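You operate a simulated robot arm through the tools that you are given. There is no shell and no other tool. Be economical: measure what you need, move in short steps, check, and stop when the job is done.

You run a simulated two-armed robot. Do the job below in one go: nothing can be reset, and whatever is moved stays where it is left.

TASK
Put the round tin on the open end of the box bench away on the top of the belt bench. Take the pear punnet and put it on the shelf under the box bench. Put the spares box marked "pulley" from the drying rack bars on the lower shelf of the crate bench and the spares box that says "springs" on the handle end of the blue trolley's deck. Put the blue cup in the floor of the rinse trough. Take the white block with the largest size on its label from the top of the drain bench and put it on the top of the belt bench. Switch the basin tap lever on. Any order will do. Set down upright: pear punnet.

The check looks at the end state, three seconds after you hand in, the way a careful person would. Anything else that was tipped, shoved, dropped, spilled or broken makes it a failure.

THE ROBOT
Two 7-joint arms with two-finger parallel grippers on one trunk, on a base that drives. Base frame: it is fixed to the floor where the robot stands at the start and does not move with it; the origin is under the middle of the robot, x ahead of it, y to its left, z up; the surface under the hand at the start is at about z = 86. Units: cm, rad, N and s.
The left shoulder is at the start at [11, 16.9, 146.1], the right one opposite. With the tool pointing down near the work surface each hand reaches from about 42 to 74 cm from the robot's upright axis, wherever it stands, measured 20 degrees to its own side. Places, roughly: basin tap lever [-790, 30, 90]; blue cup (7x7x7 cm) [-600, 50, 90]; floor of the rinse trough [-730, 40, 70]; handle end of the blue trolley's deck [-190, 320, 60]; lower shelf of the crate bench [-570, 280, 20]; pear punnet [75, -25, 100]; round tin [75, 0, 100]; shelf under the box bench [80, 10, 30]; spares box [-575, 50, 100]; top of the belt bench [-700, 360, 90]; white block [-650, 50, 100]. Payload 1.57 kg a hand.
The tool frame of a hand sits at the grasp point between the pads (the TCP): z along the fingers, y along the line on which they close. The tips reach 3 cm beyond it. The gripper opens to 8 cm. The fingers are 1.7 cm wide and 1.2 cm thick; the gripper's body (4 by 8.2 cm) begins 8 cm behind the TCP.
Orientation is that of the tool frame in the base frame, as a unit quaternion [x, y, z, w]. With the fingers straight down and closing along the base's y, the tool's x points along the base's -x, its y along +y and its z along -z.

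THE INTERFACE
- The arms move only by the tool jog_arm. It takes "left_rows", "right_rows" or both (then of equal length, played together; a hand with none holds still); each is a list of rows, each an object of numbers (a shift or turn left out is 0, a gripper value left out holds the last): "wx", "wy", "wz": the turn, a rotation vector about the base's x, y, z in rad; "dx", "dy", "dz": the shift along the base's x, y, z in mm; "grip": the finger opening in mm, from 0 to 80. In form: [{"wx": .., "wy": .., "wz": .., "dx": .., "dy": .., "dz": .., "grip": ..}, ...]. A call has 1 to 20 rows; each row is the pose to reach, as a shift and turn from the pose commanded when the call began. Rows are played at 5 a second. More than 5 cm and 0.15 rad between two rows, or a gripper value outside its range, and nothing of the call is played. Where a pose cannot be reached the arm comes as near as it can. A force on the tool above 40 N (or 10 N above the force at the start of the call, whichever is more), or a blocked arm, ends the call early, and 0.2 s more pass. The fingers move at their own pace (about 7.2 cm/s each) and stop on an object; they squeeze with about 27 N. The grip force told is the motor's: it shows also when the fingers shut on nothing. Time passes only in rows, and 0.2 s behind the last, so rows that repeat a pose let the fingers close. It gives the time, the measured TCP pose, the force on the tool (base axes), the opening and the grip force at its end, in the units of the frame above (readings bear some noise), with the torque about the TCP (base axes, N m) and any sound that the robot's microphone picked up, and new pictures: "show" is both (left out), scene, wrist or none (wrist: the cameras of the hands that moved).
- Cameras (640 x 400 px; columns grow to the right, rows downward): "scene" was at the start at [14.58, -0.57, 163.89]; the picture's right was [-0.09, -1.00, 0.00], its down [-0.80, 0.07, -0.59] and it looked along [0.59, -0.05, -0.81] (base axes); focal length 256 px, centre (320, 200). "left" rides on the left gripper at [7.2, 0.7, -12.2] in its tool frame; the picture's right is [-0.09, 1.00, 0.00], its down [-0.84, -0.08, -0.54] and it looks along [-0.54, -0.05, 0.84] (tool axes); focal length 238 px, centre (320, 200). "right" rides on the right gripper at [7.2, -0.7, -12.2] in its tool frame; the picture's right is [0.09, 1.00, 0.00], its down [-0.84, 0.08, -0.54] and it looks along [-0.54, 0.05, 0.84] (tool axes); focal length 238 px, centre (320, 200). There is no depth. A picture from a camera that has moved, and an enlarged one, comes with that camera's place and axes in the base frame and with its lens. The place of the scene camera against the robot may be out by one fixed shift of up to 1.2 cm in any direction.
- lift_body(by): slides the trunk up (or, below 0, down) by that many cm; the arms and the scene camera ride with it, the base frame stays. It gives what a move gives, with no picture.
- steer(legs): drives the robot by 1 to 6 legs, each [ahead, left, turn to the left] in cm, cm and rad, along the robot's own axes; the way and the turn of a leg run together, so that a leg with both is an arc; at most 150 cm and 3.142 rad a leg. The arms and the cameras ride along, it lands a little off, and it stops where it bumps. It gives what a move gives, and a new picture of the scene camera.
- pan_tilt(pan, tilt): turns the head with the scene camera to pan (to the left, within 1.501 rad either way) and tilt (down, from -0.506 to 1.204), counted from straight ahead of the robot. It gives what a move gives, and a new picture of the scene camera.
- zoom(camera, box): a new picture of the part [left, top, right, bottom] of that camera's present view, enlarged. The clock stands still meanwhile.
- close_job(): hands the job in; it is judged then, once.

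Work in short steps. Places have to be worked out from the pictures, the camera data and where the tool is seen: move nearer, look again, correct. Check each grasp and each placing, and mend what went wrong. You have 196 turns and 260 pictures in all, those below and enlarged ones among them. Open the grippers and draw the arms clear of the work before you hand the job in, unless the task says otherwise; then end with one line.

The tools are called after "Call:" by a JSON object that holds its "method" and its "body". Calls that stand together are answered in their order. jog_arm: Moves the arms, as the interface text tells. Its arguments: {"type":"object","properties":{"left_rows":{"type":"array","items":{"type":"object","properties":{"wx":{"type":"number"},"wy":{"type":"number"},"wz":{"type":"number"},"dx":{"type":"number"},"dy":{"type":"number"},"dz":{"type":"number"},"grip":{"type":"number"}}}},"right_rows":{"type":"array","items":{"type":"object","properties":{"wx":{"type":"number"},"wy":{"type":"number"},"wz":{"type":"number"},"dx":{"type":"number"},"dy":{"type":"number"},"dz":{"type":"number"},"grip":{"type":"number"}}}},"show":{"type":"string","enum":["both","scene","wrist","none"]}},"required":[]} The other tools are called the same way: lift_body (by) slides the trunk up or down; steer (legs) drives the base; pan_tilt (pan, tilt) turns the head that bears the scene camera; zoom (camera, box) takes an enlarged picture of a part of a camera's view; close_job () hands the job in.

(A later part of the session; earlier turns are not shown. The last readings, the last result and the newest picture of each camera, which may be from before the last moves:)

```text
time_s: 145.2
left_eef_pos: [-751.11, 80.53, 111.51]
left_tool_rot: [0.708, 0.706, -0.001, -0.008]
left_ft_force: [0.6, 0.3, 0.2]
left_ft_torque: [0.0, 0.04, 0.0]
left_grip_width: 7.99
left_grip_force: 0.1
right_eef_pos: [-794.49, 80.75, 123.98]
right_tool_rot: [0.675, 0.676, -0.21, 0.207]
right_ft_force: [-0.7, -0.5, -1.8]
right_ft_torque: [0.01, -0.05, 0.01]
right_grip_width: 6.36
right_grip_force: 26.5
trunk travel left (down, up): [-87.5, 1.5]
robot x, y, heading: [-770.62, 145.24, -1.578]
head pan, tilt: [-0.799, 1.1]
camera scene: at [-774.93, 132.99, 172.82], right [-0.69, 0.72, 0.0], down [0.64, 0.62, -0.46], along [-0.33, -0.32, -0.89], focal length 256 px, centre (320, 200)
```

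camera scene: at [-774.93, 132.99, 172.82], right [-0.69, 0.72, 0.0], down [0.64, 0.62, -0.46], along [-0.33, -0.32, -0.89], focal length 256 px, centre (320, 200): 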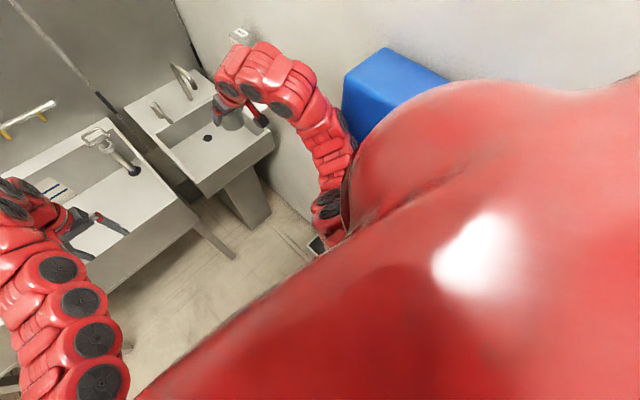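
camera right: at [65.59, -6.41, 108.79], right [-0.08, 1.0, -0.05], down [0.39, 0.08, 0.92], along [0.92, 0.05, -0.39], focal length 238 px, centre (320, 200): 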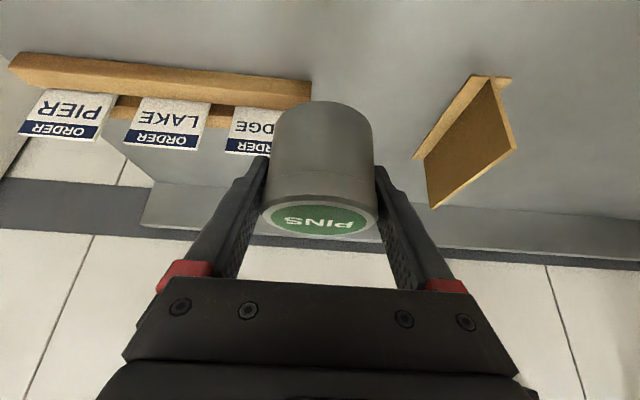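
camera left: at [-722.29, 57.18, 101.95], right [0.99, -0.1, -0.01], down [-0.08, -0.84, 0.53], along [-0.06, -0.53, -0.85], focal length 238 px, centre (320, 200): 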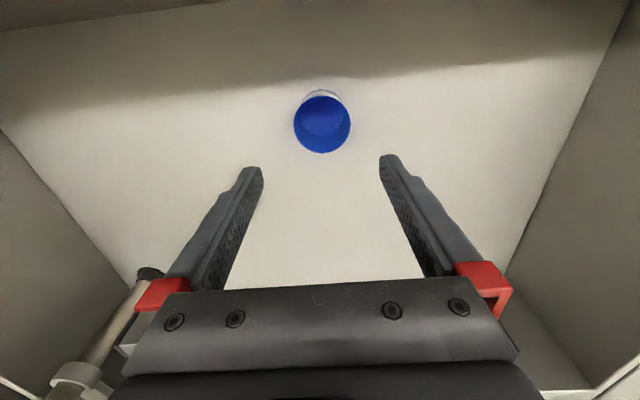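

The right elbow was close to the blue box on the wall. I'll leave the tap for when the right hand is free. Now I'll go left for the size block at about (-665, 50).

Call:
{"method": "steer", "body": {"legs": [[0, 86, 0]]}}

Call:
{"method": "pan_tilt", "body": {"pan": 0.0, "tilt": 0.8}}

```text
time_s: 149.7
left_eef_pos: [-665.51, 80.07, 111.67]
left_tool_rot: [0.707, 0.707, 0.002, -0.005]
left_ft_force: [1.0, 0.3, -0.1]
left_ft_torque: [-0.01, 0.01, 0.01]
left_grip_width: 8.01
left_grip_force: 0.1
right_eef_pos: [-708.99, 80.16, 123.62]
right_tool_rot: [0.675, 0.676, -0.207, 0.209]
right_ft_force: [0.3, -0.3, -1.8]
right_ft_torque: [0.0, 0.0, 0.04]
right_grip_width: 6.34
right_grip_force: 27.0
trunk travel left (down, up): [-87.5, 1.5]
robot x, y, heading: [-684.52, 144.76, -1.571]
head pan, tilt: [-0.799, 1.1]
camera scene: at [-689.84, 132.47, 172.77], right [-0.7, 0.72, 0.0], down [0.64, 0.62, -0.45], along [-0.33, -0.32, -0.89], focal length 256 px, centre (320, 200)
```

scene: 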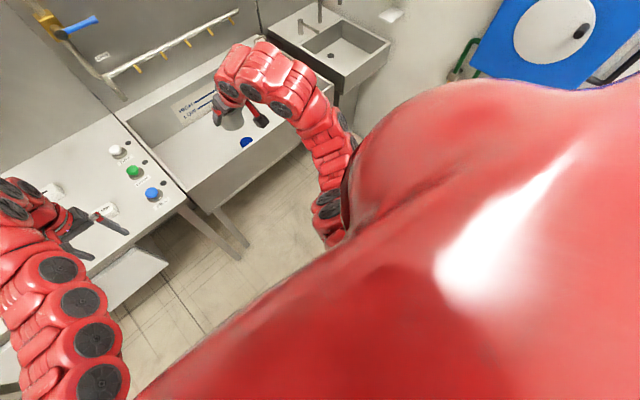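

```text
time_s: 150.8
left_eef_pos: [-665.42, 80.14, 111.66]
left_tool_rot: [0.708, 0.706, 0.003, -0.004]
left_ft_force: [-0.7, 0.0, 0.7]
left_ft_torque: [-0.01, 0.0, 0.01]
left_grip_width: 7.99
left_grip_force: 0.1
right_eef_pos: [-708.77, 80.23, 123.6]
right_tool_rot: [0.675, 0.677, -0.207, 0.209]
right_ft_force: [-1.1, 0.8, -1.4]
right_ft_torque: [0.0, 0.0, 0.0]
right_grip_width: 6.35
right_grip_force: 26.9
trunk travel left (down, up): [-87.5, 1.5]
robot x, y, heading: [-684.22, 144.64, -1.575]
head pan, tilt: [0.0, 0.799]
camera scene: at [-685.29, 128.79, 174.94], right [-1.0, 0.0, 0.0], down [0.0, 0.72, -0.7], along [0.0, -0.7, -0.72], focal length 256 px, centre (320, 200)
```

scene: 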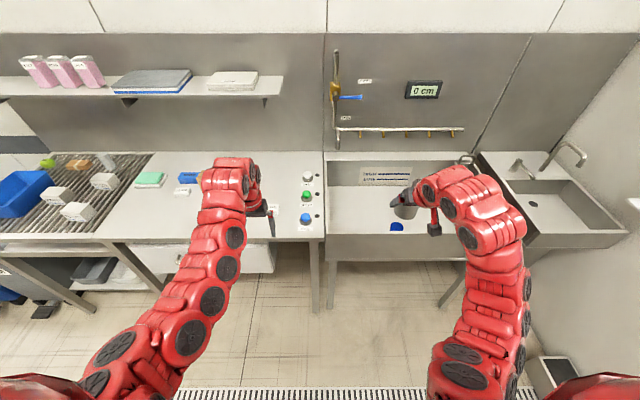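

Call:
{"method": "steer", "body": {"legs": [[22, 0, 0]]}}

Call:
{"method": "lift_body", "body": {"by": -8}}

Call:
{"method": "zoom", "body": {"camera": "left", "box": [0, 0, 640, 400]}}

```text
time_s: 152.5
left_eef_pos: [-665.54, 58.4, 111.66]
left_tool_rot: [0.708, 0.706, 0.002, -0.004]
left_ft_force: [0.2, -0.8, 0.4]
left_ft_torque: [0.0, 0.01, 0.0]
left_grip_width: 7.99
left_grip_force: 0.1
right_eef_pos: [-708.96, 58.52, 123.7]
right_tool_rot: [0.675, 0.676, -0.208, 0.21]
right_ft_force: [0.6, 0.2, -1.2]
right_ft_torque: [0.0, 0.02, -0.04]
right_grip_width: 6.36
right_grip_force: 27.6
trunk travel left (down, up): [-87.5, 1.5]
robot x, y, heading: [-684.15, 122.92, -1.569]
head pan, tilt: [0.0, 0.799]
camera scene: at [-685.32, 107.1, 174.96], right [-1.0, 0.0, 0.0], down [0.0, 0.72, -0.7], along [0.0, -0.7, -0.72], focal length 256 px, centre (320, 200)
```

scene: 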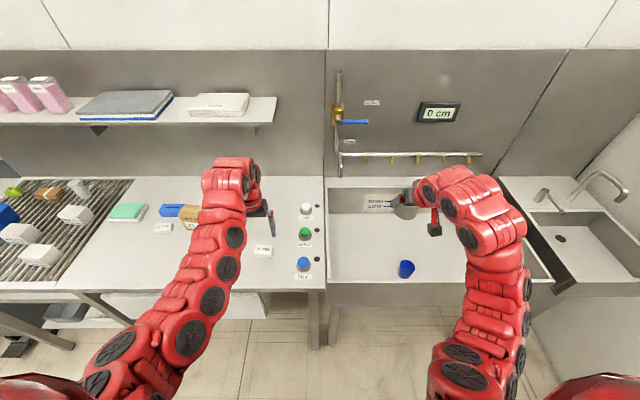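

```text
time_s: 153.7
left_eef_pos: [-665.63, 58.37, 103.78]
left_tool_rot: [0.708, 0.707, 0.003, -0.005]
left_ft_force: [0.3, -0.1, -1.5]
left_ft_torque: [-0.01, -0.03, -0.01]
left_grip_width: 7.98
left_grip_force: 0.0
right_eef_pos: [-709.01, 58.31, 115.55]
right_tool_rot: [0.675, 0.676, -0.208, 0.21]
right_ft_force: [0.4, 0.2, -1.1]
right_ft_torque: [0.0, 0.01, -0.05]
right_grip_width: 6.35
right_grip_force: 26.9
trunk travel left (down, up): [-79.5, 9.5]
robot x, y, heading: [-684.44, 123.14, -1.573]
head pan, tilt: [0.0, 0.799]
```

```text
1.00 times, centred on (320, 200) of left (not enlarged: the box is as wide or as high as the picture)
camera zoom: at [-664.81, 65.37, 115.89], right [1.0, -0.09, -0.01], down [-0.08, -0.84, 0.53], along [-0.05, -0.53, -0.85], focal length 238 px, centre (320, 200)
```

zoom: 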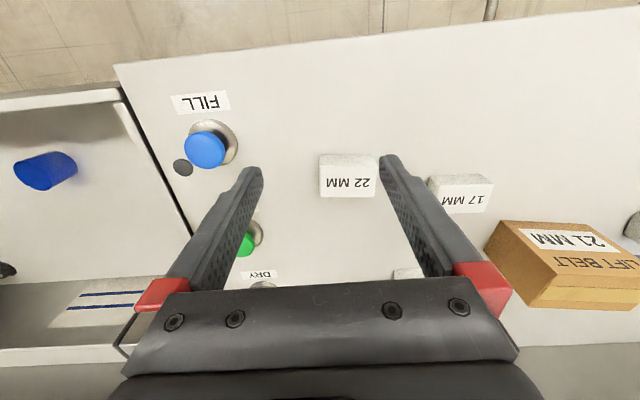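

The block reads "22 MM", the largest. It's about 6.7 cm wide in x by 3.7 in y, centred near (-662.8, 52.6), with its top at about z 92. I'll align above it and check.

Call:
{"method": "jog_arm", "body": {"left_rows": [{"dx": 14, "dy": -30}, {"dx": 28, "dy": -58}, {"dx": 28, "dy": -58, "dz": -30}, {"dx": 28, "dy": -58, "dz": -50}, {"dx": 28, "dy": -58, "dz": -50}], "show": "wrist"}}

```text
time_s: 154.9
left_eef_pos: [-662.83, 52.45, 98.6]
left_tool_rot: [0.707, 0.707, 0.002, -0.004]
left_ft_force: [-0.2, -0.1, 0.1]
left_ft_torque: [-0.01, -0.01, -0.02]
left_grip_width: 7.99
left_grip_force: 0.1
right_eef_pos: [-708.85, 58.48, 115.69]
right_tool_rot: [0.675, 0.676, -0.208, 0.209]
right_ft_force: [0.5, -0.2, -1.0]
right_ft_torque: [0.01, 0.0, -0.01]
right_grip_width: 6.33
right_grip_force: 26.3
trunk travel left (down, up): [-79.5, 9.5]
robot x, y, heading: [-684.41, 122.97, -1.577]
head pan, tilt: [0.0, 0.799]
camera left: at [-662.03, 59.55, 110.9], right [1.0, -0.09, -0.01], down [-0.08, -0.84, 0.53], along [-0.05, -0.53, -0.85], focal length 238 px, centre (320, 200)
```

left: 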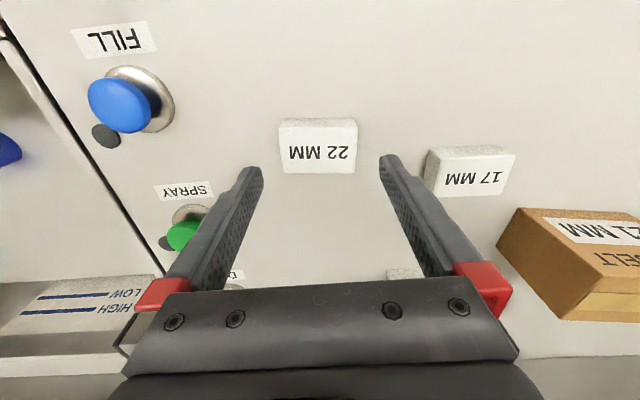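

Aligned. I'll descend 6.8 cm and close.

Call:
{"method": "jog_arm", "body": {"left_rows": [{"dz": -30}, {"dz": -55}, {"dz": -67}, {"dz": -67}, {"dz": -67, "grip": 60}, {"dz": -67, "grip": 55}, {"dz": -67, "grip": 55}], "show": "wrist"}}

```text
time_s: 156.5
left_eef_pos: [-662.75, 53.1, 92.13]
left_tool_rot: [0.707, 0.707, 0.003, -0.005]
left_ft_force: [0.0, -0.3, 0.2]
left_ft_torque: [0.01, 0.01, -0.02]
left_grip_width: 6.67
left_grip_force: 26.2
left hand out of reach, approached as far as the arm can: row 2, 3, 4, 5, 6, 7
right_eef_pos: [-708.92, 58.27, 115.61]
right_tool_rot: [0.675, 0.676, -0.209, 0.209]
right_ft_force: [1.1, -0.1, -1.4]
right_ft_torque: [0.03, 0.0, -0.01]
right_grip_width: 6.33
right_grip_force: 27.1
trunk travel left (down, up): [-79.5, 9.5]
robot x, y, heading: [-683.94, 122.95, -1.571]
head pan, tilt: [0.0, 0.799]
camera left: at [-662.09, 60.23, 104.36], right [1.0, -0.09, 0.0], down [-0.08, -0.84, 0.53], along [-0.05, -0.53, -0.85], focal length 238 px, centre (320, 200)
```

left: 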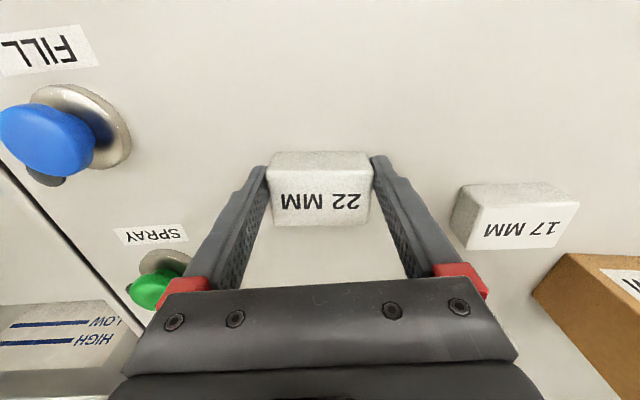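

The block is held at 6.7 cm. I'll lift, back off and turn to look for the belt bench.

Call:
{"method": "lift_body", "body": {"by": 9}}

Call:
{"method": "steer", "body": {"legs": [[-42, 0, 0], [0, 0, 3.1]]}}

Call:
{"method": "pan_tilt", "body": {"pan": 0.0, "tilt": 0.45}}

```text
time_s: 157.8
left_eef_pos: [-662.81, 53.21, 101.05]
left_tool_rot: [0.708, 0.707, 0.002, -0.005]
left_ft_force: [-1.0, -0.6, -1.0]
left_ft_torque: [-0.01, 0.0, -0.01]
left_grip_width: 6.65
left_grip_force: 26.6
right_eef_pos: [-708.86, 58.37, 124.58]
right_tool_rot: [0.675, 0.676, -0.208, 0.209]
right_ft_force: [0.1, -0.3, -1.7]
right_ft_torque: [0.0, 0.01, 0.03]
right_grip_width: 6.35
right_grip_force: 26.9
trunk travel left (down, up): [-88.5, 0.5]
robot x, y, heading: [-684.62, 122.94, -1.579]
head pan, tilt: [0.0, 0.799]
```

```text
time_s: 167.6
left_eef_pos: [-702.14, 236.61, 101.1]
left_tool_rot: [-0.688, 0.726, -0.005, -0.003]
left_ft_force: [-0.5, -0.4, -0.5]
left_ft_torque: [-0.02, 0.04, -0.01]
left_grip_width: 6.57
left_grip_force: 27.3
right_eef_pos: [-656.38, 228.67, 124.59]
right_tool_rot: [-0.658, 0.693, 0.204, 0.214]
right_ft_force: [0.4, 0.2, -0.8]
right_ft_torque: [0.03, -0.01, 0.02]
right_grip_width: 6.36
right_grip_force: 26.5
trunk travel left (down, up): [-88.5, 0.5]
robot x, y, heading: [-684.31, 165.92, 1.515]
head pan, tilt: [0.0, 0.799]
camera scene: at [-684.21, 181.86, 175.94], right [1.0, -0.06, 0.0], down [-0.04, -0.72, -0.7], along [0.04, 0.7, -0.72], focal length 256 px, centre (320, 200)
```

scene: 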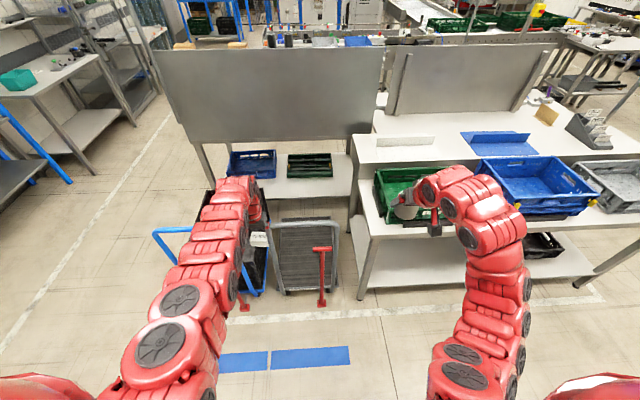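

```text
time_s: 168.4
left_eef_pos: [-702.15, 236.6, 101.11]
left_tool_rot: [-0.687, 0.727, -0.005, -0.003]
left_ft_force: [-0.1, -0.1, -1.5]
left_ft_torque: [-0.01, 0.05, -0.04]
left_grip_width: 6.54
left_grip_force: 26.4
right_eef_pos: [-656.45, 228.79, 124.57]
right_tool_rot: [-0.658, 0.693, 0.204, 0.213]
right_ft_force: [-0.4, 0.4, -1.2]
right_ft_torque: [0.04, 0.01, -0.01]
right_grip_width: 6.35
right_grip_force: 27.6
trunk travel left (down, up): [-88.5, 0.5]
robot x, y, heading: [-684.69, 165.64, 1.508]
head pan, tilt: [0.0, 0.45]
camera scene: at [-684.16, 182.98, 178.98], right [1.0, -0.06, 0.0], down [-0.03, -0.44, -0.9], along [0.05, 0.9, -0.44], focal length 256 px, centre (320, 200)
```

scene: 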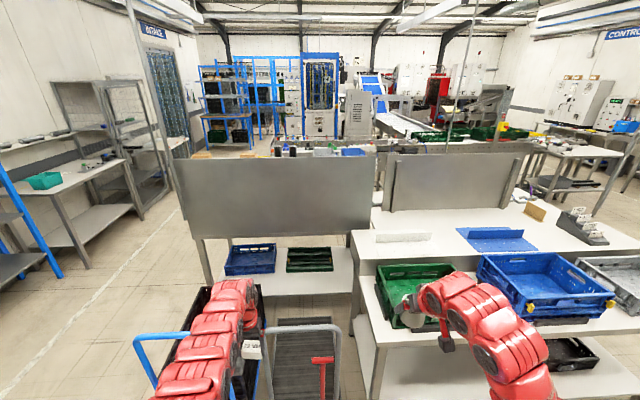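

The belt bench stands with a tall back panel towards me, so I must go round its left end. I'll look left for a route.

Call:
{"method": "pan_tilt", "body": {"pan": 0.75, "tilt": 0.6}}

Call:
{"method": "pan_tilt", "body": {"pan": 1.5, "tilt": 0.6}}

```text
time_s: 169.5
left_eef_pos: [-702.21, 236.6, 101.09]
left_tool_rot: [-0.687, 0.727, -0.005, -0.003]
left_ft_force: [-0.5, 0.0, -0.9]
left_ft_torque: [-0.02, -0.01, 0.01]
left_grip_width: 6.58
left_grip_force: 27.2
right_eef_pos: [-656.41, 228.73, 124.51]
right_tool_rot: [-0.658, 0.693, 0.203, 0.213]
right_ft_force: [0.0, -0.4, -1.5]
right_ft_torque: [0.0, 0.02, 0.0]
right_grip_width: 6.33
right_grip_force: 27.4
trunk travel left (down, up): [-88.5, 0.5]
robot x, y, heading: [-684.74, 165.71, 1.513]
head pan, tilt: [0.75, 0.6]
camera scene: at [-690.32, 180.61, 177.63], right [0.77, 0.64, 0.0], down [0.36, -0.44, -0.82], along [-0.53, 0.64, -0.57], focal length 256 px, centre (320, 200)
```

scene: 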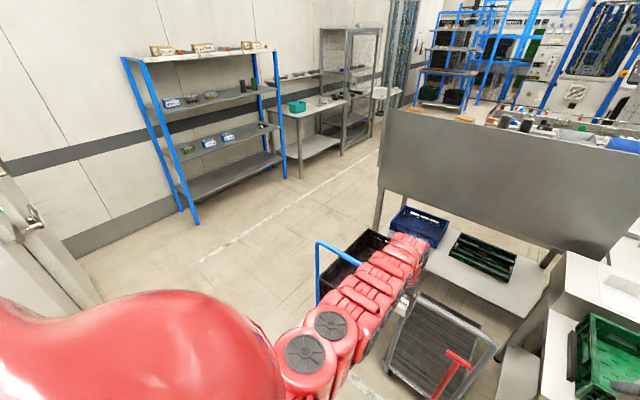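

```text
time_s: 170.6
left_eef_pos: [-702.19, 236.64, 100.97]
left_tool_rot: [-0.687, 0.726, -0.004, -0.003]
left_ft_force: [-0.1, 0.9, -1.0]
left_ft_torque: [0.02, -0.02, 0.02]
left_grip_width: 6.56
left_grip_force: 27.2
right_eef_pos: [-656.44, 228.73, 124.61]
right_tool_rot: [-0.657, 0.694, 0.203, 0.214]
right_ft_force: [0.1, -0.5, -1.6]
right_ft_torque: [-0.01, 0.01, 0.02]
right_grip_width: 6.34
right_grip_force: 27.2
trunk travel left (down, up): [-88.5, 0.5]
robot x, y, heading: [-684.38, 165.83, 1.515]
head pan, tilt: [1.499, 0.6]
camera scene: at [-693.45, 174.96, 177.63], right [0.13, 0.99, 0.0], down [0.56, -0.07, -0.83], along [-0.82, 0.11, -0.56], focal length 256 px, centre (320, 200)
```

scene: 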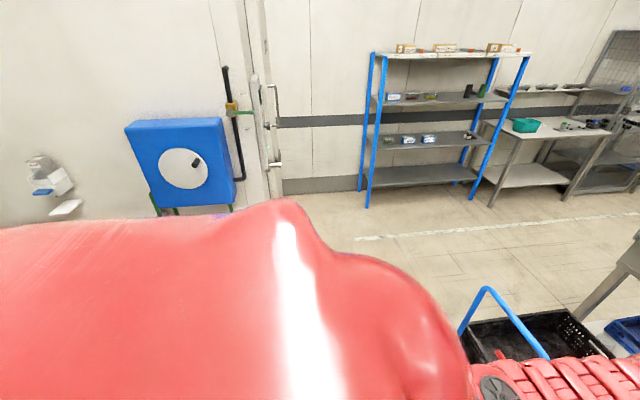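

The corridor between the cart/bench (x of about -757) and the blue rack (x of about -931) is open. I'll raise the left hand to pass over the carts, go forward a bit, and slide left to x of about -840.

Call:
{"method": "jog_arm", "body": {"left_rows": [{"dz": 40}, {"dz": 80}, {"dz": 120}, {"dz": 140}], "show": "none"}}

Call:
{"method": "steer", "body": {"legs": [[28, 0, 0.055], [0, 75, 0], [0, 80, 0]]}}

Call:
{"method": "pan_tilt", "body": {"pan": -0.3, "tilt": 0.7}}

```text
time_s: 171.6
left_eef_pos: [-702.12, 236.39, 115.27]
left_tool_rot: [-0.688, 0.726, -0.005, -0.003]
left_ft_force: [0.5, 0.2, -0.2]
left_ft_torque: [-0.03, 0.04, 0.02]
left_grip_width: 6.53
left_grip_force: 27.1
right_eef_pos: [-656.33, 228.7, 124.76]
right_tool_rot: [-0.658, 0.693, 0.204, 0.213]
right_ft_force: [0.0, 0.0, -2.0]
right_ft_torque: [-0.02, 0.03, -0.04]
right_grip_width: 6.34
right_grip_force: 26.5
trunk travel left (down, up): [-88.5, 0.5]
robot x, y, heading: [-684.23, 165.61, 1.515]
head pan, tilt: [1.499, 0.6]
```

```text
time_s: 181.1
left_eef_pos: [-860.49, 263.02, 115.11]
left_tool_rot: [0.709, -0.705, 0.005, 0.003]
left_ft_force: [-0.3, -0.3, -0.8]
left_ft_torque: [-0.01, 0.03, 0.02]
left_grip_width: 6.54
left_grip_force: 26.6
right_eef_pos: [-814.44, 258.14, 124.71]
right_tool_rot: [0.678, -0.673, -0.21, -0.207]
right_ft_force: [0.1, 0.1, -1.8]
right_ft_torque: [0.0, -0.02, -0.01]
right_grip_width: 6.35
right_grip_force: 26.3
trunk travel left (down, up): [-88.5, 0.5]
robot x, y, heading: [-838.37, 193.39, 1.574]
head pan, tilt: [1.499, 0.6]
camera scene: at [-848.1, 202.22, 177.63], right [0.07, 1.0, 0.0], down [0.56, -0.04, -0.83], along [-0.82, 0.06, -0.56], focal length 256 px, centre (320, 200)
```

scene: 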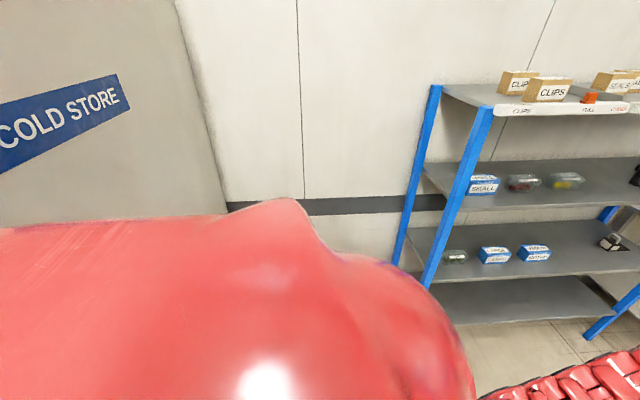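

```text
time_s: 182.9
left_eef_pos: [-860.71, 263.12, 115.03]
left_tool_rot: [0.709, -0.705, 0.005, 0.001]
left_ft_force: [1.2, -0.2, -0.6]
left_ft_torque: [-0.02, -0.03, -0.03]
left_grip_width: 6.53
left_grip_force: 26.9
right_eef_pos: [-814.62, 258.14, 124.55]
right_tool_rot: [0.679, -0.672, -0.21, -0.208]
right_ft_force: [0.0, -0.1, -1.9]
right_ft_torque: [0.04, 0.06, -0.02]
right_grip_width: 6.34
right_grip_force: 26.8
trunk travel left (down, up): [-88.5, 0.5]
robot x, y, heading: [-838.42, 193.84, 1.576]
head pan, tilt: [-0.3, 0.7]
camera scene: at [-836.89, 209.75, 176.76], right [0.96, -0.29, 0.0], down [-0.19, -0.62, -0.76], along [0.22, 0.73, -0.64], focal length 256 px, centre (320, 200)
```

scene: 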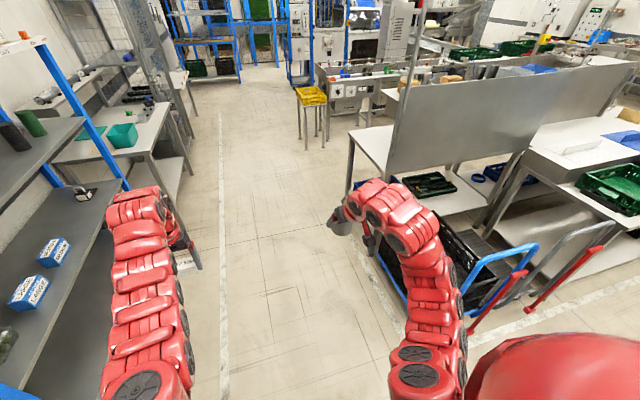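

The bench's left end (x of about -757, y 318–385) looks bare and reachable from the end. I'll drive along the corridor, then turn right to face +x.

Call:
{"method": "steer", "body": {"legs": [[100, 0, 0], [63, 0, 0], [0, 0, -1.575]]}}

Call:
{"method": "pan_tilt", "body": {"pan": 0.0, "tilt": 0.7}}

```text
time_s: 195.0
left_eef_pos: [-768.56, 377.35, 115.13]
left_tool_rot: [0.001, 1.0, -0.002, -0.005]
left_ft_force: [-0.1, -1.1, -1.5]
left_ft_torque: [0.05, 0.03, -0.02]
left_grip_width: 6.52
left_grip_force: 26.8
right_eef_pos: [-773.78, 331.3, 124.68]
right_tool_rot: [-0.001, 0.955, 0.002, 0.295]
right_ft_force: [0.1, 0.5, -1.9]
right_ft_torque: [0.0, 0.0, -0.02]
right_grip_width: 6.31
right_grip_force: 27.1
trunk travel left (down, up): [-88.5, 0.5]
robot x, y, heading: [-838.53, 355.84, -0.001]
head pan, tilt: [-0.3, 0.7]
camera scene: at [-822.97, 353.31, 176.76], right [-0.3, -0.95, 0.0], down [-0.62, 0.19, -0.76], along [0.73, -0.23, -0.64], focal length 256 px, centre (320, 200)
```

scene: 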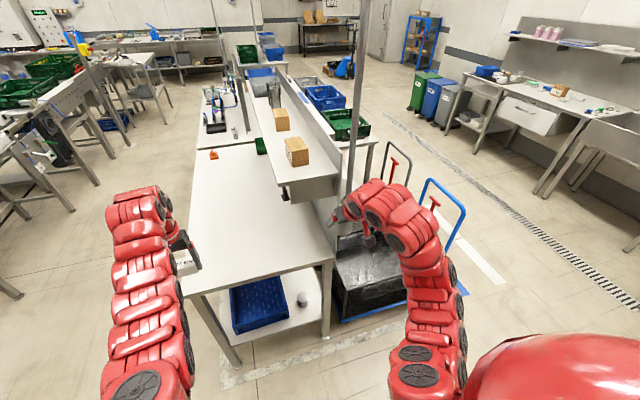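

```text
time_s: 195.8
left_eef_pos: [-768.51, 377.37, 115.05]
left_tool_rot: [0.001, 1.0, -0.002, -0.006]
left_ft_force: [0.5, -0.3, -1.8]
left_ft_torque: [0.0, 0.03, -0.01]
left_grip_width: 6.53
left_grip_force: 26.7
right_eef_pos: [-773.88, 331.21, 124.61]
right_tool_rot: [-0.002, 0.956, 0.001, 0.294]
right_ft_force: [0.0, -0.3, -1.3]
right_ft_torque: [0.0, -0.03, -0.02]
right_grip_width: 6.34
right_grip_force: 27.2
trunk travel left (down, up): [-88.5, 0.5]
robot x, y, heading: [-838.45, 355.98, -0.007]
head pan, tilt: [0.0, 0.7]
camera scene: at [-822.59, 355.78, 176.76], right [0.0, -1.0, 0.0], down [-0.64, 0.0, -0.76], along [0.76, 0.0, -0.64], focal length 256 px, centre (320, 200)
```

scene: 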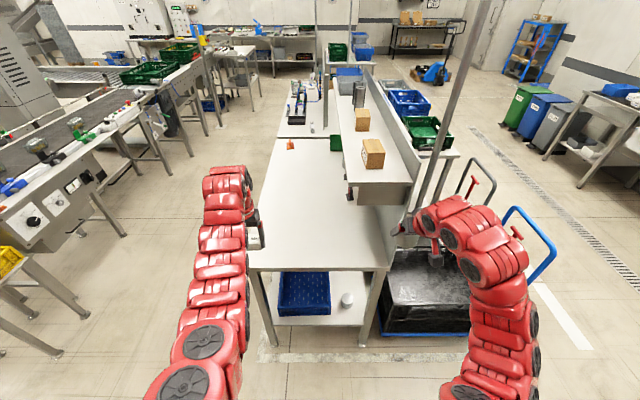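

The bench top here spans y 322–385. A raised shelf with boxes covers y below about 346, so I'll use the bare strip at y 350–382. The tin goes first: shift left and move in with the right hand over y of about 360.

Call:
{"method": "steer", "body": {"legs": [[0, 29, 0], [28, 0, 0]]}}

Call:
{"method": "zoom", "body": {"camera": "right", "box": [0, 0, 640, 400]}}

```text
time_s: 199.4
left_eef_pos: [-740.85, 406.27, 115.23]
left_tool_rot: [0.002, 1.0, -0.002, -0.005]
left_ft_force: [0.4, -0.2, -0.7]
left_ft_torque: [0.0, 0.06, 0.0]
left_grip_width: 6.52
left_grip_force: 27.4
right_eef_pos: [-746.03, 360.3, 124.68]
right_tool_rot: [-0.001, 0.955, 0.001, 0.295]
right_ft_force: [0.1, -0.2, -2.0]
right_ft_torque: [-0.02, -0.03, 0.02]
right_grip_width: 6.33
right_grip_force: 27.3
trunk travel left (down, up): [-88.5, 0.5]
robot x, y, heading: [-810.12, 384.68, -0.004]
head pan, tilt: [0.0, 0.7]
camera scene: at [-794.81, 384.67, 176.79], right [0.0, -1.0, 0.0], down [-0.64, 0.0, -0.77], along [0.77, 0.0, -0.64], focal length 256 px, centre (320, 200)
```

scene: 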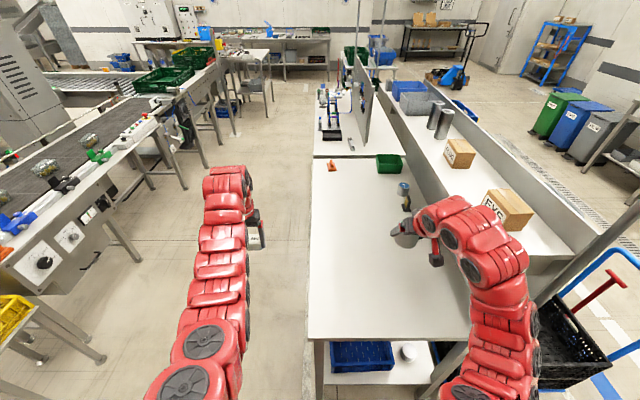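

```text
1.00 times, centred on (320, 200) of right (not enlarged: the box is as wide or as high as the picture)
camera zoom: at [-758.77, 359.53, 130.75], right [-0.08, 1.0, -0.05], down [0.38, 0.08, 0.92], along [0.92, 0.05, -0.39], focal length 238 px, centre (320, 200)
```

zoom: 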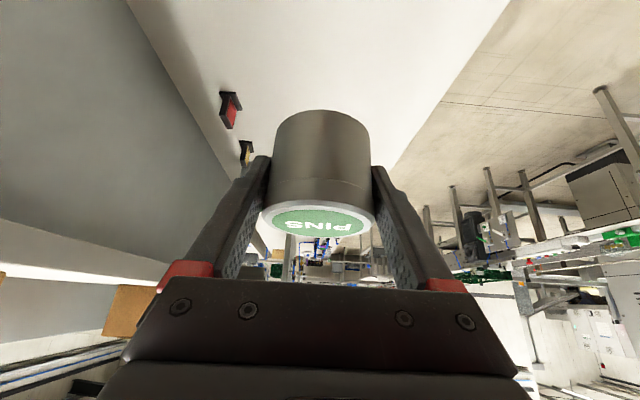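

I want more clearance from the raised shelf's edge (y of about 352). I'll shift 8 cm left, back 9 cm, and extend the right arm so the elbow stays off the bench.

Call:
{"method": "steer", "body": {"legs": [[0, 8, 0], [-9, 0, 0]]}}

Call:
{"method": "jog_arm", "body": {"right_rows": [{"dx": 40}, {"dx": 80}, {"dx": 120}, {"dx": 130, "dz": -20}, {"dx": 130, "dz": -20}], "show": "both"}}

```text
time_s: 201.1
left_eef_pos: [-749.25, 414.3, 115.02]
left_tool_rot: [0.001, 1.0, -0.003, -0.006]
left_ft_force: [0.4, -0.4, -1.4]
left_ft_torque: [0.01, 0.04, -0.04]
left_grip_width: 6.54
left_grip_force: 27.1
right_eef_pos: [-754.47, 368.25, 124.44]
right_tool_rot: [-0.002, 0.956, 0.001, 0.294]
right_ft_force: [0.7, 0.1, -1.3]
right_ft_torque: [-0.02, 0.0, -0.04]
right_grip_width: 6.35
right_grip_force: 27.8
trunk travel left (down, up): [-88.5, 0.5]
robot x, y, heading: [-818.94, 392.73, -0.002]
head pan, tilt: [0.0, 0.7]
camera scene: at [-803.17, 392.82, 176.73], right [0.0, -1.0, 0.0], down [-0.65, 0.0, -0.76], along [0.76, 0.0, -0.65], focal length 256 px, centre (320, 200)
```

scene: 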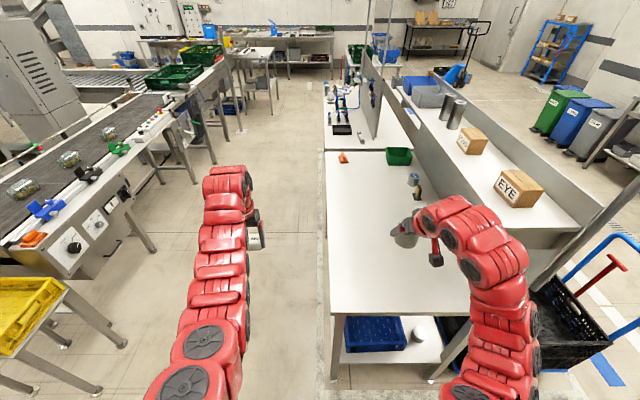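

```text
time_s: 202.3
left_eef_pos: [-749.42, 414.22, 115.13]
left_tool_rot: [0.001, 1.0, -0.002, -0.006]
left_ft_force: [-1.0, 0.0, -0.6]
left_ft_torque: [0.01, 0.02, 0.0]
left_grip_width: 6.53
left_grip_force: 27.3
right_eef_pos: [-741.7, 368.22, 122.6]
right_tool_rot: [-0.002, 0.955, 0.002, 0.296]
right_ft_force: [0.1, 0.1, -1.7]
right_ft_torque: [-0.02, 0.01, -0.02]
right_grip_width: 6.33
right_grip_force: 27.0
trunk travel left (down, up): [-88.5, 0.5]
robot x, y, heading: [-819.2, 392.86, -0.003]
head pan, tilt: [0.0, 0.7]
camera scene: at [-803.5, 392.68, 176.77], right [0.0, -1.0, 0.0], down [-0.64, 0.0, -0.76], along [0.76, 0.0, -0.64], focal length 256 px, centre (320, 200)
camera right: at [-754.45, 367.59, 128.65], right [-0.08, 1.0, -0.05], down [0.38, 0.08, 0.92], along [0.92, 0.05, -0.39], focal length 238 px, centre (320, 200)
```

scene: 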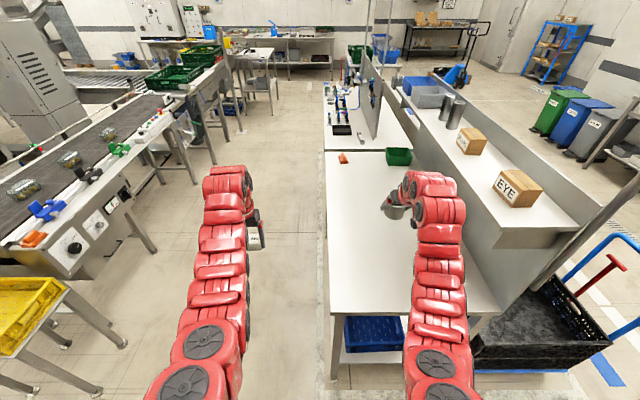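
right: 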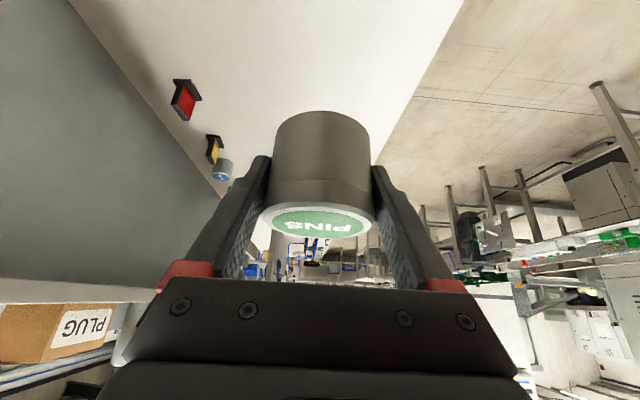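

Clear all round. I'll lower with the trunk, then the hand, until the tin touches.

Call:
{"method": "lift_body", "body": {"by": -27}}

Call:
{"method": "jog_arm", "body": {"right_rows": [{"dz": -10}, {"dz": -18}, {"dz": -22}, {"dz": -26}, {"dz": -30}, {"dz": -34}, {"dz": -38}, {"dz": -42}], "show": "both"}}

```text
time_s: 205.1
left_eef_pos: [-749.43, 414.15, 88.11]
left_tool_rot: [0.001, 1.0, -0.002, -0.005]
left_ft_force: [0.4, -0.2, -0.9]
left_ft_torque: [0.0, -0.01, 0.02]
left_grip_width: 6.52
left_grip_force: 27.0
right_eef_pos: [-741.64, 368.16, 95.61]
right_tool_rot: [-0.001, 0.955, 0.0, 0.295]
right_ft_force: [-0.1, 0.6, -1.4]
right_ft_torque: [0.01, 0.01, 0.02]
right_grip_width: 6.34
right_grip_force: 27.3
trunk travel left (down, up): [-61.5, 27.5]
robot x, y, heading: [-819.77, 392.35, -0.005]
head pan, tilt: [0.0, 0.7]
```

```text
time_s: 206.9
left_eef_pos: [-749.44, 414.23, 88.01]
left_tool_rot: [0.0, 1.0, -0.002, -0.005]
left_ft_force: [0.1, 0.3, -0.4]
left_ft_torque: [0.01, 0.0, -0.01]
left_grip_width: 6.48
left_grip_force: 26.6
right_eef_pos: [-741.58, 368.17, 91.48]
right_tool_rot: [-0.001, 0.955, 0.001, 0.296]
right_ft_force: [-0.4, 0.0, -2.1]
right_ft_torque: [0.0, 0.05, -0.03]
right_grip_width: 6.32
right_grip_force: 27.2
trunk travel left (down, up): [-61.5, 27.5]
robot x, y, heading: [-819.35, 392.43, -0.002]
head pan, tilt: [0.0, 0.7]
camera scene: at [-803.47, 392.66, 149.76], right [0.0, -1.0, 0.0], down [-0.64, 0.0, -0.76], along [0.76, 0.0, -0.64], focal length 256 px, centre (320, 200)
camera right: at [-754.44, 367.55, 97.46], right [-0.08, 1.0, -0.05], down [0.38, 0.08, 0.92], along [0.92, 0.05, -0.39], focal length 238 px, centre (320, 200)
```

scene: 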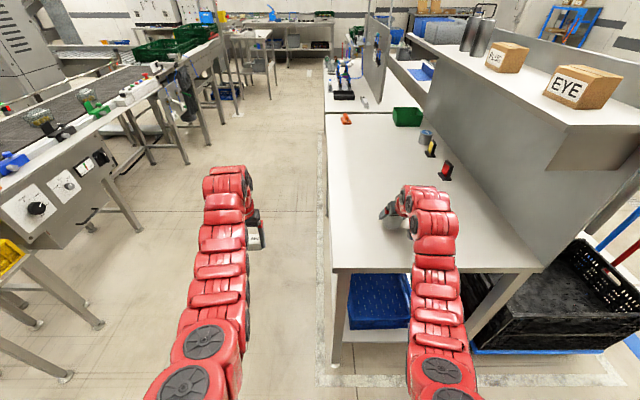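
right: 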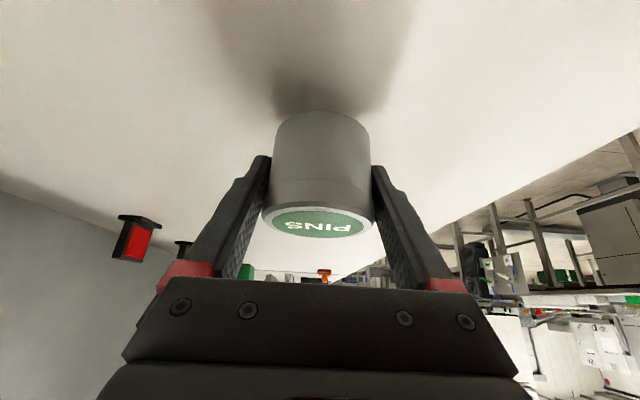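

No contact yet, so I'll carry on down gently.

Call:
{"method": "jog_arm", "body": {"right_rows": [{"dz": -4}, {"dz": -8}, {"dz": -11}, {"dz": -14}, {"dz": -17}, {"dz": -20}, {"dz": -23}, {"dz": -26}], "show": "wrist"}}

```text
time_s: 208.7
left_eef_pos: [-749.68, 414.25, 88.32]
left_tool_rot: [0.001, 1.0, -0.002, -0.004]
left_ft_force: [0.6, 0.3, -1.2]
left_ft_torque: [0.0, 0.02, 0.0]
left_grip_width: 6.53
left_grip_force: 27.1
right_eef_pos: [-741.72, 368.29, 89.01]
right_tool_rot: [-0.002, 0.955, 0.001, 0.297]
right_ft_force: [1.0, -3.0, 20.7]
right_ft_torque: [-0.06, -0.15, 0.03]
right_grip_width: 6.31
right_grip_force: 27.2
trunk travel left (down, up): [-61.5, 27.5]
robot x, y, heading: [-819.15, 392.51, 0.002]
head pan, tilt: [0.0, 0.7]
camera right: at [-754.62, 367.61, 95.1], right [-0.08, 1.0, -0.05], down [0.38, 0.08, 0.92], along [0.92, 0.05, -0.39], focal length 238 px, centre (320, 200)
```

right: 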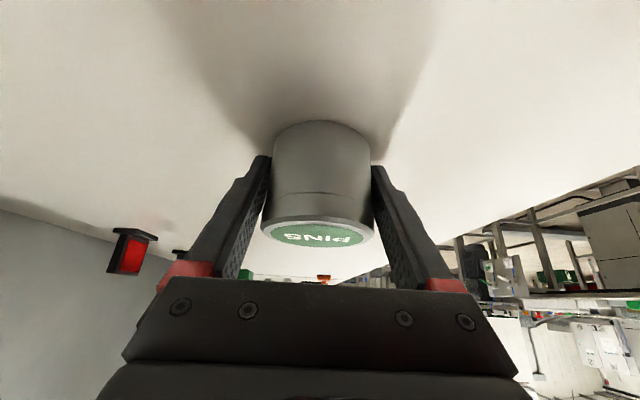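

Touchdown. I'll ease up, open and withdraw.

Call:
{"method": "jog_arm", "body": {"right_rows": [{"dz": 3}, {"dz": 5, "grip": 70}, {"dz": 5, "grip": 80}, {"dz": 5, "grip": 80}, {"dz": 5, "grip": 80}], "show": "none"}}

Call:
{"method": "jog_arm", "body": {"right_rows": [{"dx": -10, "dz": 25}, {"dx": -30, "dz": 60}, {"dx": -60, "dz": 100}, {"dx": -90, "dz": 140}, {"dx": -110, "dz": 180}], "show": "both"}}

```text
time_s: 209.9
left_eef_pos: [-749.41, 414.32, 88.08]
left_tool_rot: [0.001, 1.0, -0.002, -0.005]
left_ft_force: [0.2, 0.0, -1.1]
left_ft_torque: [0.01, 0.0, 0.02]
left_grip_width: 6.51
left_grip_force: 27.4
right_eef_pos: [-741.78, 368.3, 89.36]
right_tool_rot: [-0.001, 0.956, 0.001, 0.295]
right_ft_force: [-0.3, 1.0, -0.6]
right_ft_torque: [0.01, 0.02, 0.0]
right_grip_width: 8.0
right_grip_force: 0.0
trunk travel left (down, up): [-61.5, 27.5]
robot x, y, heading: [-819.5, 392.57, -0.002]
head pan, tilt: [0.0, 0.7]
```

```text
time_s: 211.1
left_eef_pos: [-749.49, 414.19, 88.28]
left_tool_rot: [0.0, 1.0, -0.002, -0.006]
left_ft_force: [-1.0, 0.3, -1.2]
left_ft_torque: [-0.01, 0.04, 0.0]
left_grip_width: 6.5
left_grip_force: 27.0
right_eef_pos: [-752.71, 368.23, 106.79]
right_tool_rot: [-0.001, 0.954, 0.002, 0.299]
right_ft_force: [-0.9, 0.7, 0.3]
right_ft_torque: [0.02, 0.01, -0.01]
right_grip_width: 8.01
right_grip_force: 0.0
right hand out of reach, approached as far as the arm can: row 5
trunk travel left (down, up): [-61.5, 27.5]
robot x, y, heading: [-819.03, 392.55, 0.001]
head pan, tilt: [0.0, 0.7]
camera scene: at [-803.6, 392.68, 149.78], right [0.0, -1.0, 0.0], down [-0.64, 0.0, -0.77], along [0.77, 0.0, -0.64], focal length 256 px, centre (320, 200)
camera right: at [-765.61, 367.58, 112.78], right [-0.08, 1.0, -0.05], down [0.38, 0.08, 0.92], along [0.92, 0.05, -0.38], focal length 238 px, centre (320, 200)
```

scene: 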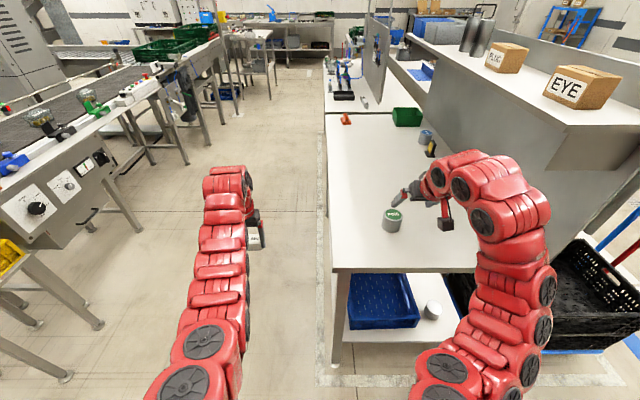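
right: 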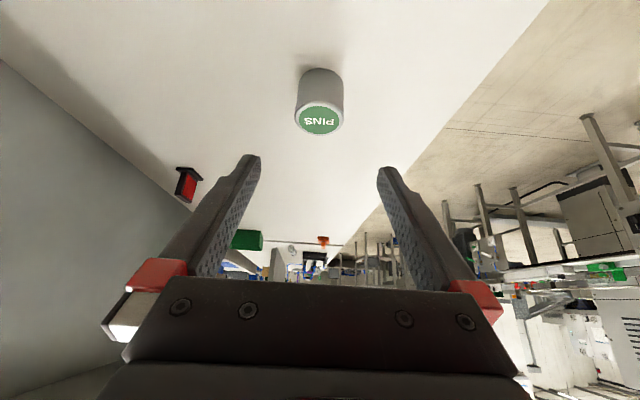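

The tin stands on the bench. Next is the block: I'll lift, back off, and tuck the now-empty right hand to the side (fingers down) so the left hand can come in over the bench.

Call:
{"method": "lift_body", "body": {"by": 14}}

Call:
{"method": "steer", "body": {"legs": [[-35, 0, 0]]}}

Call:
{"method": "jog_arm", "body": {"right_rows": [{"dx": 20, "dy": -20, "wy": 0.14}, {"dx": 20, "dy": -60, "wy": 0.28}, {"dx": 10, "dy": -100, "wy": 0.42}, {"dx": -10, "dy": -140, "wy": 0.56}, {"dx": -40, "dy": -170, "wy": 0.6}, {"dx": -80, "dy": -190, "wy": 0.6}, {"dx": -110, "dy": -200, "wy": 0.6}], "show": "scene"}}

```text
time_s: 212.8
left_eef_pos: [-749.46, 414.16, 102.08]
left_tool_rot: [0.001, 1.0, -0.002, -0.004]
left_ft_force: [1.3, -0.6, -0.9]
left_ft_torque: [-0.01, 0.0, 0.0]
left_grip_width: 6.53
left_grip_force: 27.4
right_eef_pos: [-752.55, 368.32, 120.76]
right_tool_rot: [-0.002, 0.955, 0.002, 0.297]
right_ft_force: [0.9, 0.8, 0.1]
right_ft_torque: [0.01, -0.01, 0.01]
right_grip_width: 7.99
right_grip_force: 0.1
trunk travel left (down, up): [-75.5, 13.5]
robot x, y, heading: [-819.38, 392.73, 0.001]
head pan, tilt: [0.0, 0.7]
```

```text
time_s: 215.0
left_eef_pos: [-784.8, 414.36, 101.99]
left_tool_rot: [-0.001, 1.0, -0.002, -0.006]
left_ft_force: [-0.3, 0.3, -1.1]
left_ft_torque: [0.01, 0.0, 0.01]
left_grip_width: 6.52
left_grip_force: 26.9
right_eef_pos: [-788.04, 368.36, 120.82]
right_tool_rot: [-0.003, 0.955, 0.002, 0.298]
right_ft_force: [-0.6, 0.3, 0.1]
right_ft_torque: [0.0, 0.0, -0.03]
right_grip_width: 7.98
right_grip_force: 0.1
trunk travel left (down, up): [-75.5, 13.5]
robot x, y, heading: [-854.7, 392.51, -0.002]
head pan, tilt: [0.0, 0.7]
camera scene: at [-838.83, 392.74, 163.76], right [0.0, -1.0, 0.0], down [-0.64, 0.0, -0.76], along [0.76, 0.0, -0.64], focal length 256 px, centre (320, 200)
```

scene: 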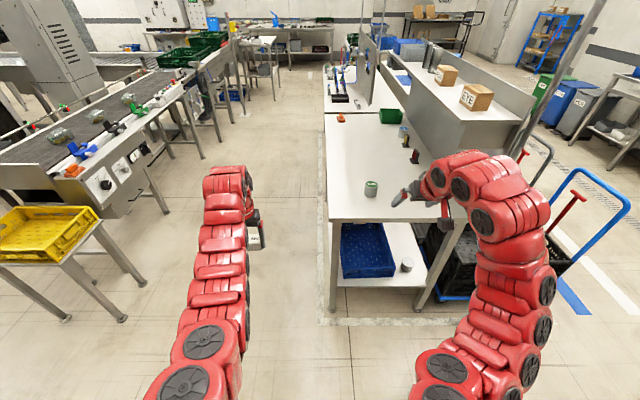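

```text
time_s: 216.6
left_eef_pos: [-784.69, 414.05, 102.01]
left_tool_rot: [0.001, 1.0, 0.0, -0.006]
left_ft_force: [0.5, -0.3, -0.1]
left_ft_torque: [0.02, 0.01, 0.01]
left_grip_width: 6.53
left_grip_force: 27.4
right_eef_pos: [-798.1, 347.52, 118.22]
right_tool_rot: [-0.001, 1.0, 0.004, 0.002]
right_ft_force: [-0.3, -1.0, 0.2]
right_ft_torque: [0.05, 0.04, 0.0]
right_grip_width: 7.98
right_grip_force: 0.0
right hand out of reach, approached as far as the arm can: row 1, 2, 3, 5, 6, 7
trunk travel left (down, up): [-75.5, 13.5]
robot x, y, heading: [-854.34, 392.55, -0.0]
head pan, tilt: [0.0, 0.7]
camera scene: at [-838.73, 392.37, 163.74], right [0.0, -1.0, 0.0], down [-0.65, 0.0, -0.76], along [0.76, 0.0, -0.65], focal length 256 px, centre (320, 200)
```

scene: 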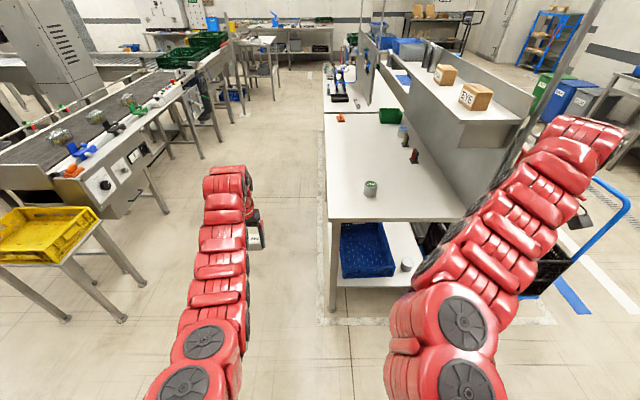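

The right hand can tuck further aside. I'll move it back and out more, then come in with the left hand.

Call:
{"method": "jog_arm", "body": {"right_rows": [{"dx": -40, "dy": -35}, {"dx": -80, "dy": -70}, {"dx": -120, "dy": -105}, {"dx": -160, "dy": -120}, {"dx": -200, "dy": -130}], "show": "none"}}

Call:
{"method": "steer", "body": {"legs": [[0, -27, 0], [30, 0, 0]]}}

```text
refused: row 1 steps farther than a row can; nothing moved
```

```text
time_s: 220.2
left_eef_pos: [-754.75, 387.57, 102.23]
left_tool_rot: [-0.001, 1.0, -0.002, -0.005]
left_ft_force: [1.2, -0.3, -0.2]
left_ft_torque: [0.03, 0.0, 0.05]
left_grip_width: 6.51
left_grip_force: 27.2
right_eef_pos: [-768.08, 320.8, 118.46]
right_tool_rot: [-0.002, 1.0, 0.001, 0.004]
right_ft_force: [0.3, 0.2, -0.1]
right_ft_torque: [-0.01, 0.0, 0.0]
right_grip_width: 8.02
right_grip_force: 0.0
trunk travel left (down, up): [-75.5, 13.5]
robot x, y, heading: [-824.23, 365.7, 0.002]
head pan, tilt: [0.0, 0.7]
camera scene: at [-808.84, 365.8, 163.78], right [0.0, -1.0, 0.0], down [-0.64, 0.0, -0.77], along [0.77, 0.0, -0.64], focal length 256 px, centre (320, 200)
```

scene: 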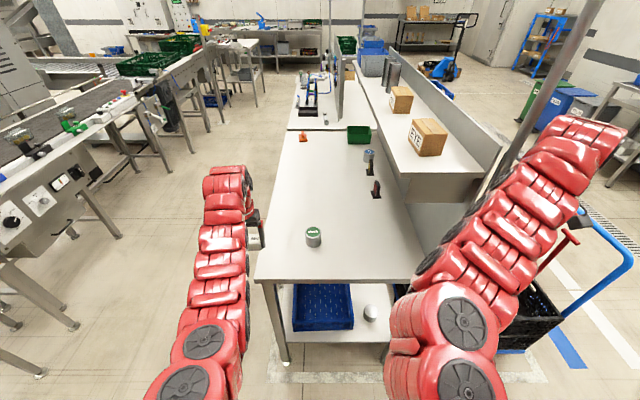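

The left hand is just beside the target. I'll bring the block over (-751, 377) and lower it gently.

Call:
{"method": "jog_arm", "body": {"left_rows": [{"dx": 15, "dy": -40}, {"dx": 38, "dy": -80}, {"dx": 38, "dy": -105, "dz": -30}, {"dx": 38, "dy": -105, "dz": -70}, {"dx": 38, "dy": -105, "dz": -100}, {"dx": 38, "dy": -105, "dz": -108}, {"dx": 38, "dy": -105, "dz": -112}, {"dx": 38, "dy": -105, "dz": -116}, {"dx": 38, "dy": -105, "dz": -120}, {"dx": 38, "dy": -105, "dz": -124}, {"dx": 38, "dy": -105, "dz": -128}], "show": "wrist"}}

```text
time_s: 222.6
left_eef_pos: [-753.7, 377.31, 91.6]
left_tool_rot: [0.0, 1.0, -0.002, -0.005]
left_ft_force: [-0.1, -0.3, -1.0]
left_ft_torque: [0.02, -0.01, 0.0]
left_grip_width: 6.52
left_grip_force: 27.4
left hand out of reach, approached as far as the arm can: row 2, 3, 4, 5, 6, 7, 8, 9, 10, 11
right_eef_pos: [-767.95, 320.83, 118.5]
right_tool_rot: [-0.002, 1.0, 0.002, 0.003]
right_ft_force: [0.2, 0.2, -0.2]
right_ft_torque: [0.0, -0.01, -0.03]
right_grip_width: 7.97
right_grip_force: 0.1
trunk travel left (down, up): [-75.5, 13.5]
robot x, y, heading: [-824.47, 365.69, 0.0]
head pan, tilt: [0.0, 0.7]
camera left: at [-760.79, 378.09, 103.88], right [0.09, 1.0, -0.01], down [0.84, -0.07, 0.53], along [0.53, -0.05, -0.85], focal length 238 px, centre (320, 200)
```

left: 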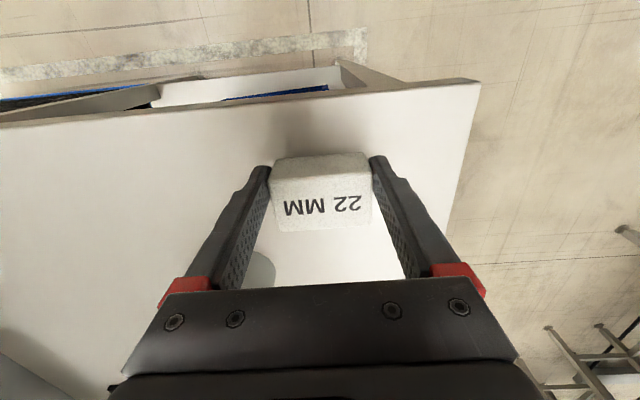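

The block is at reach limit, about 5 cm in from the edge. I'll drive 3 cm further in, then lower with small trunk/hand steps.

Call:
{"method": "steer", "body": {"legs": [[3, 0, 0]]}}

Call:
{"method": "lift_body", "body": {"by": -1}}

```text
time_s: 223.4
left_eef_pos: [-751.15, 377.3, 91.81]
left_tool_rot: [0.0, 1.0, -0.002, -0.004]
left_ft_force: [-0.4, 0.5, 0.0]
left_ft_torque: [-0.03, -0.05, -0.02]
left_grip_width: 6.51
left_grip_force: 26.7
right_eef_pos: [-765.38, 320.83, 118.7]
right_tool_rot: [0.0, 1.0, 0.002, 0.005]
right_ft_force: [-1.3, 0.1, 0.2]
right_ft_torque: [-0.02, -0.04, 0.0]
right_grip_width: 8.0
right_grip_force: 0.0
trunk travel left (down, up): [-75.5, 13.5]
robot x, y, heading: [-821.69, 365.56, 0.002]
head pan, tilt: [0.0, 0.7]
camera scene: at [-806.36, 365.8, 163.84], right [0.0, -1.0, 0.0], down [-0.64, 0.0, -0.77], along [0.77, 0.0, -0.64], focal length 256 px, centre (320, 200)
```

scene: 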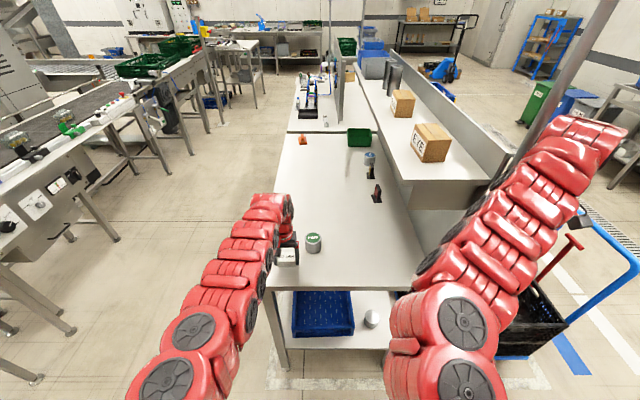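

```text
time_s: 224.0
left_eef_pos: [-750.83, 377.34, 90.58]
left_tool_rot: [0.0, 1.0, -0.002, -0.005]
left_ft_force: [0.0, -0.2, -1.1]
left_ft_torque: [0.01, -0.01, -0.02]
left_grip_width: 6.52
left_grip_force: 26.8
right_eef_pos: [-765.14, 320.97, 117.41]
right_tool_rot: [-0.001, 1.0, 0.002, 0.003]
right_ft_force: [0.3, 0.1, 0.0]
right_ft_torque: [0.01, 0.02, -0.02]
right_grip_width: 8.0
right_grip_force: 0.2
trunk travel left (down, up): [-74.5, 14.5]
robot x, y, heading: [-821.73, 365.45, -0.0]
head pan, tilt: [0.0, 0.7]
```

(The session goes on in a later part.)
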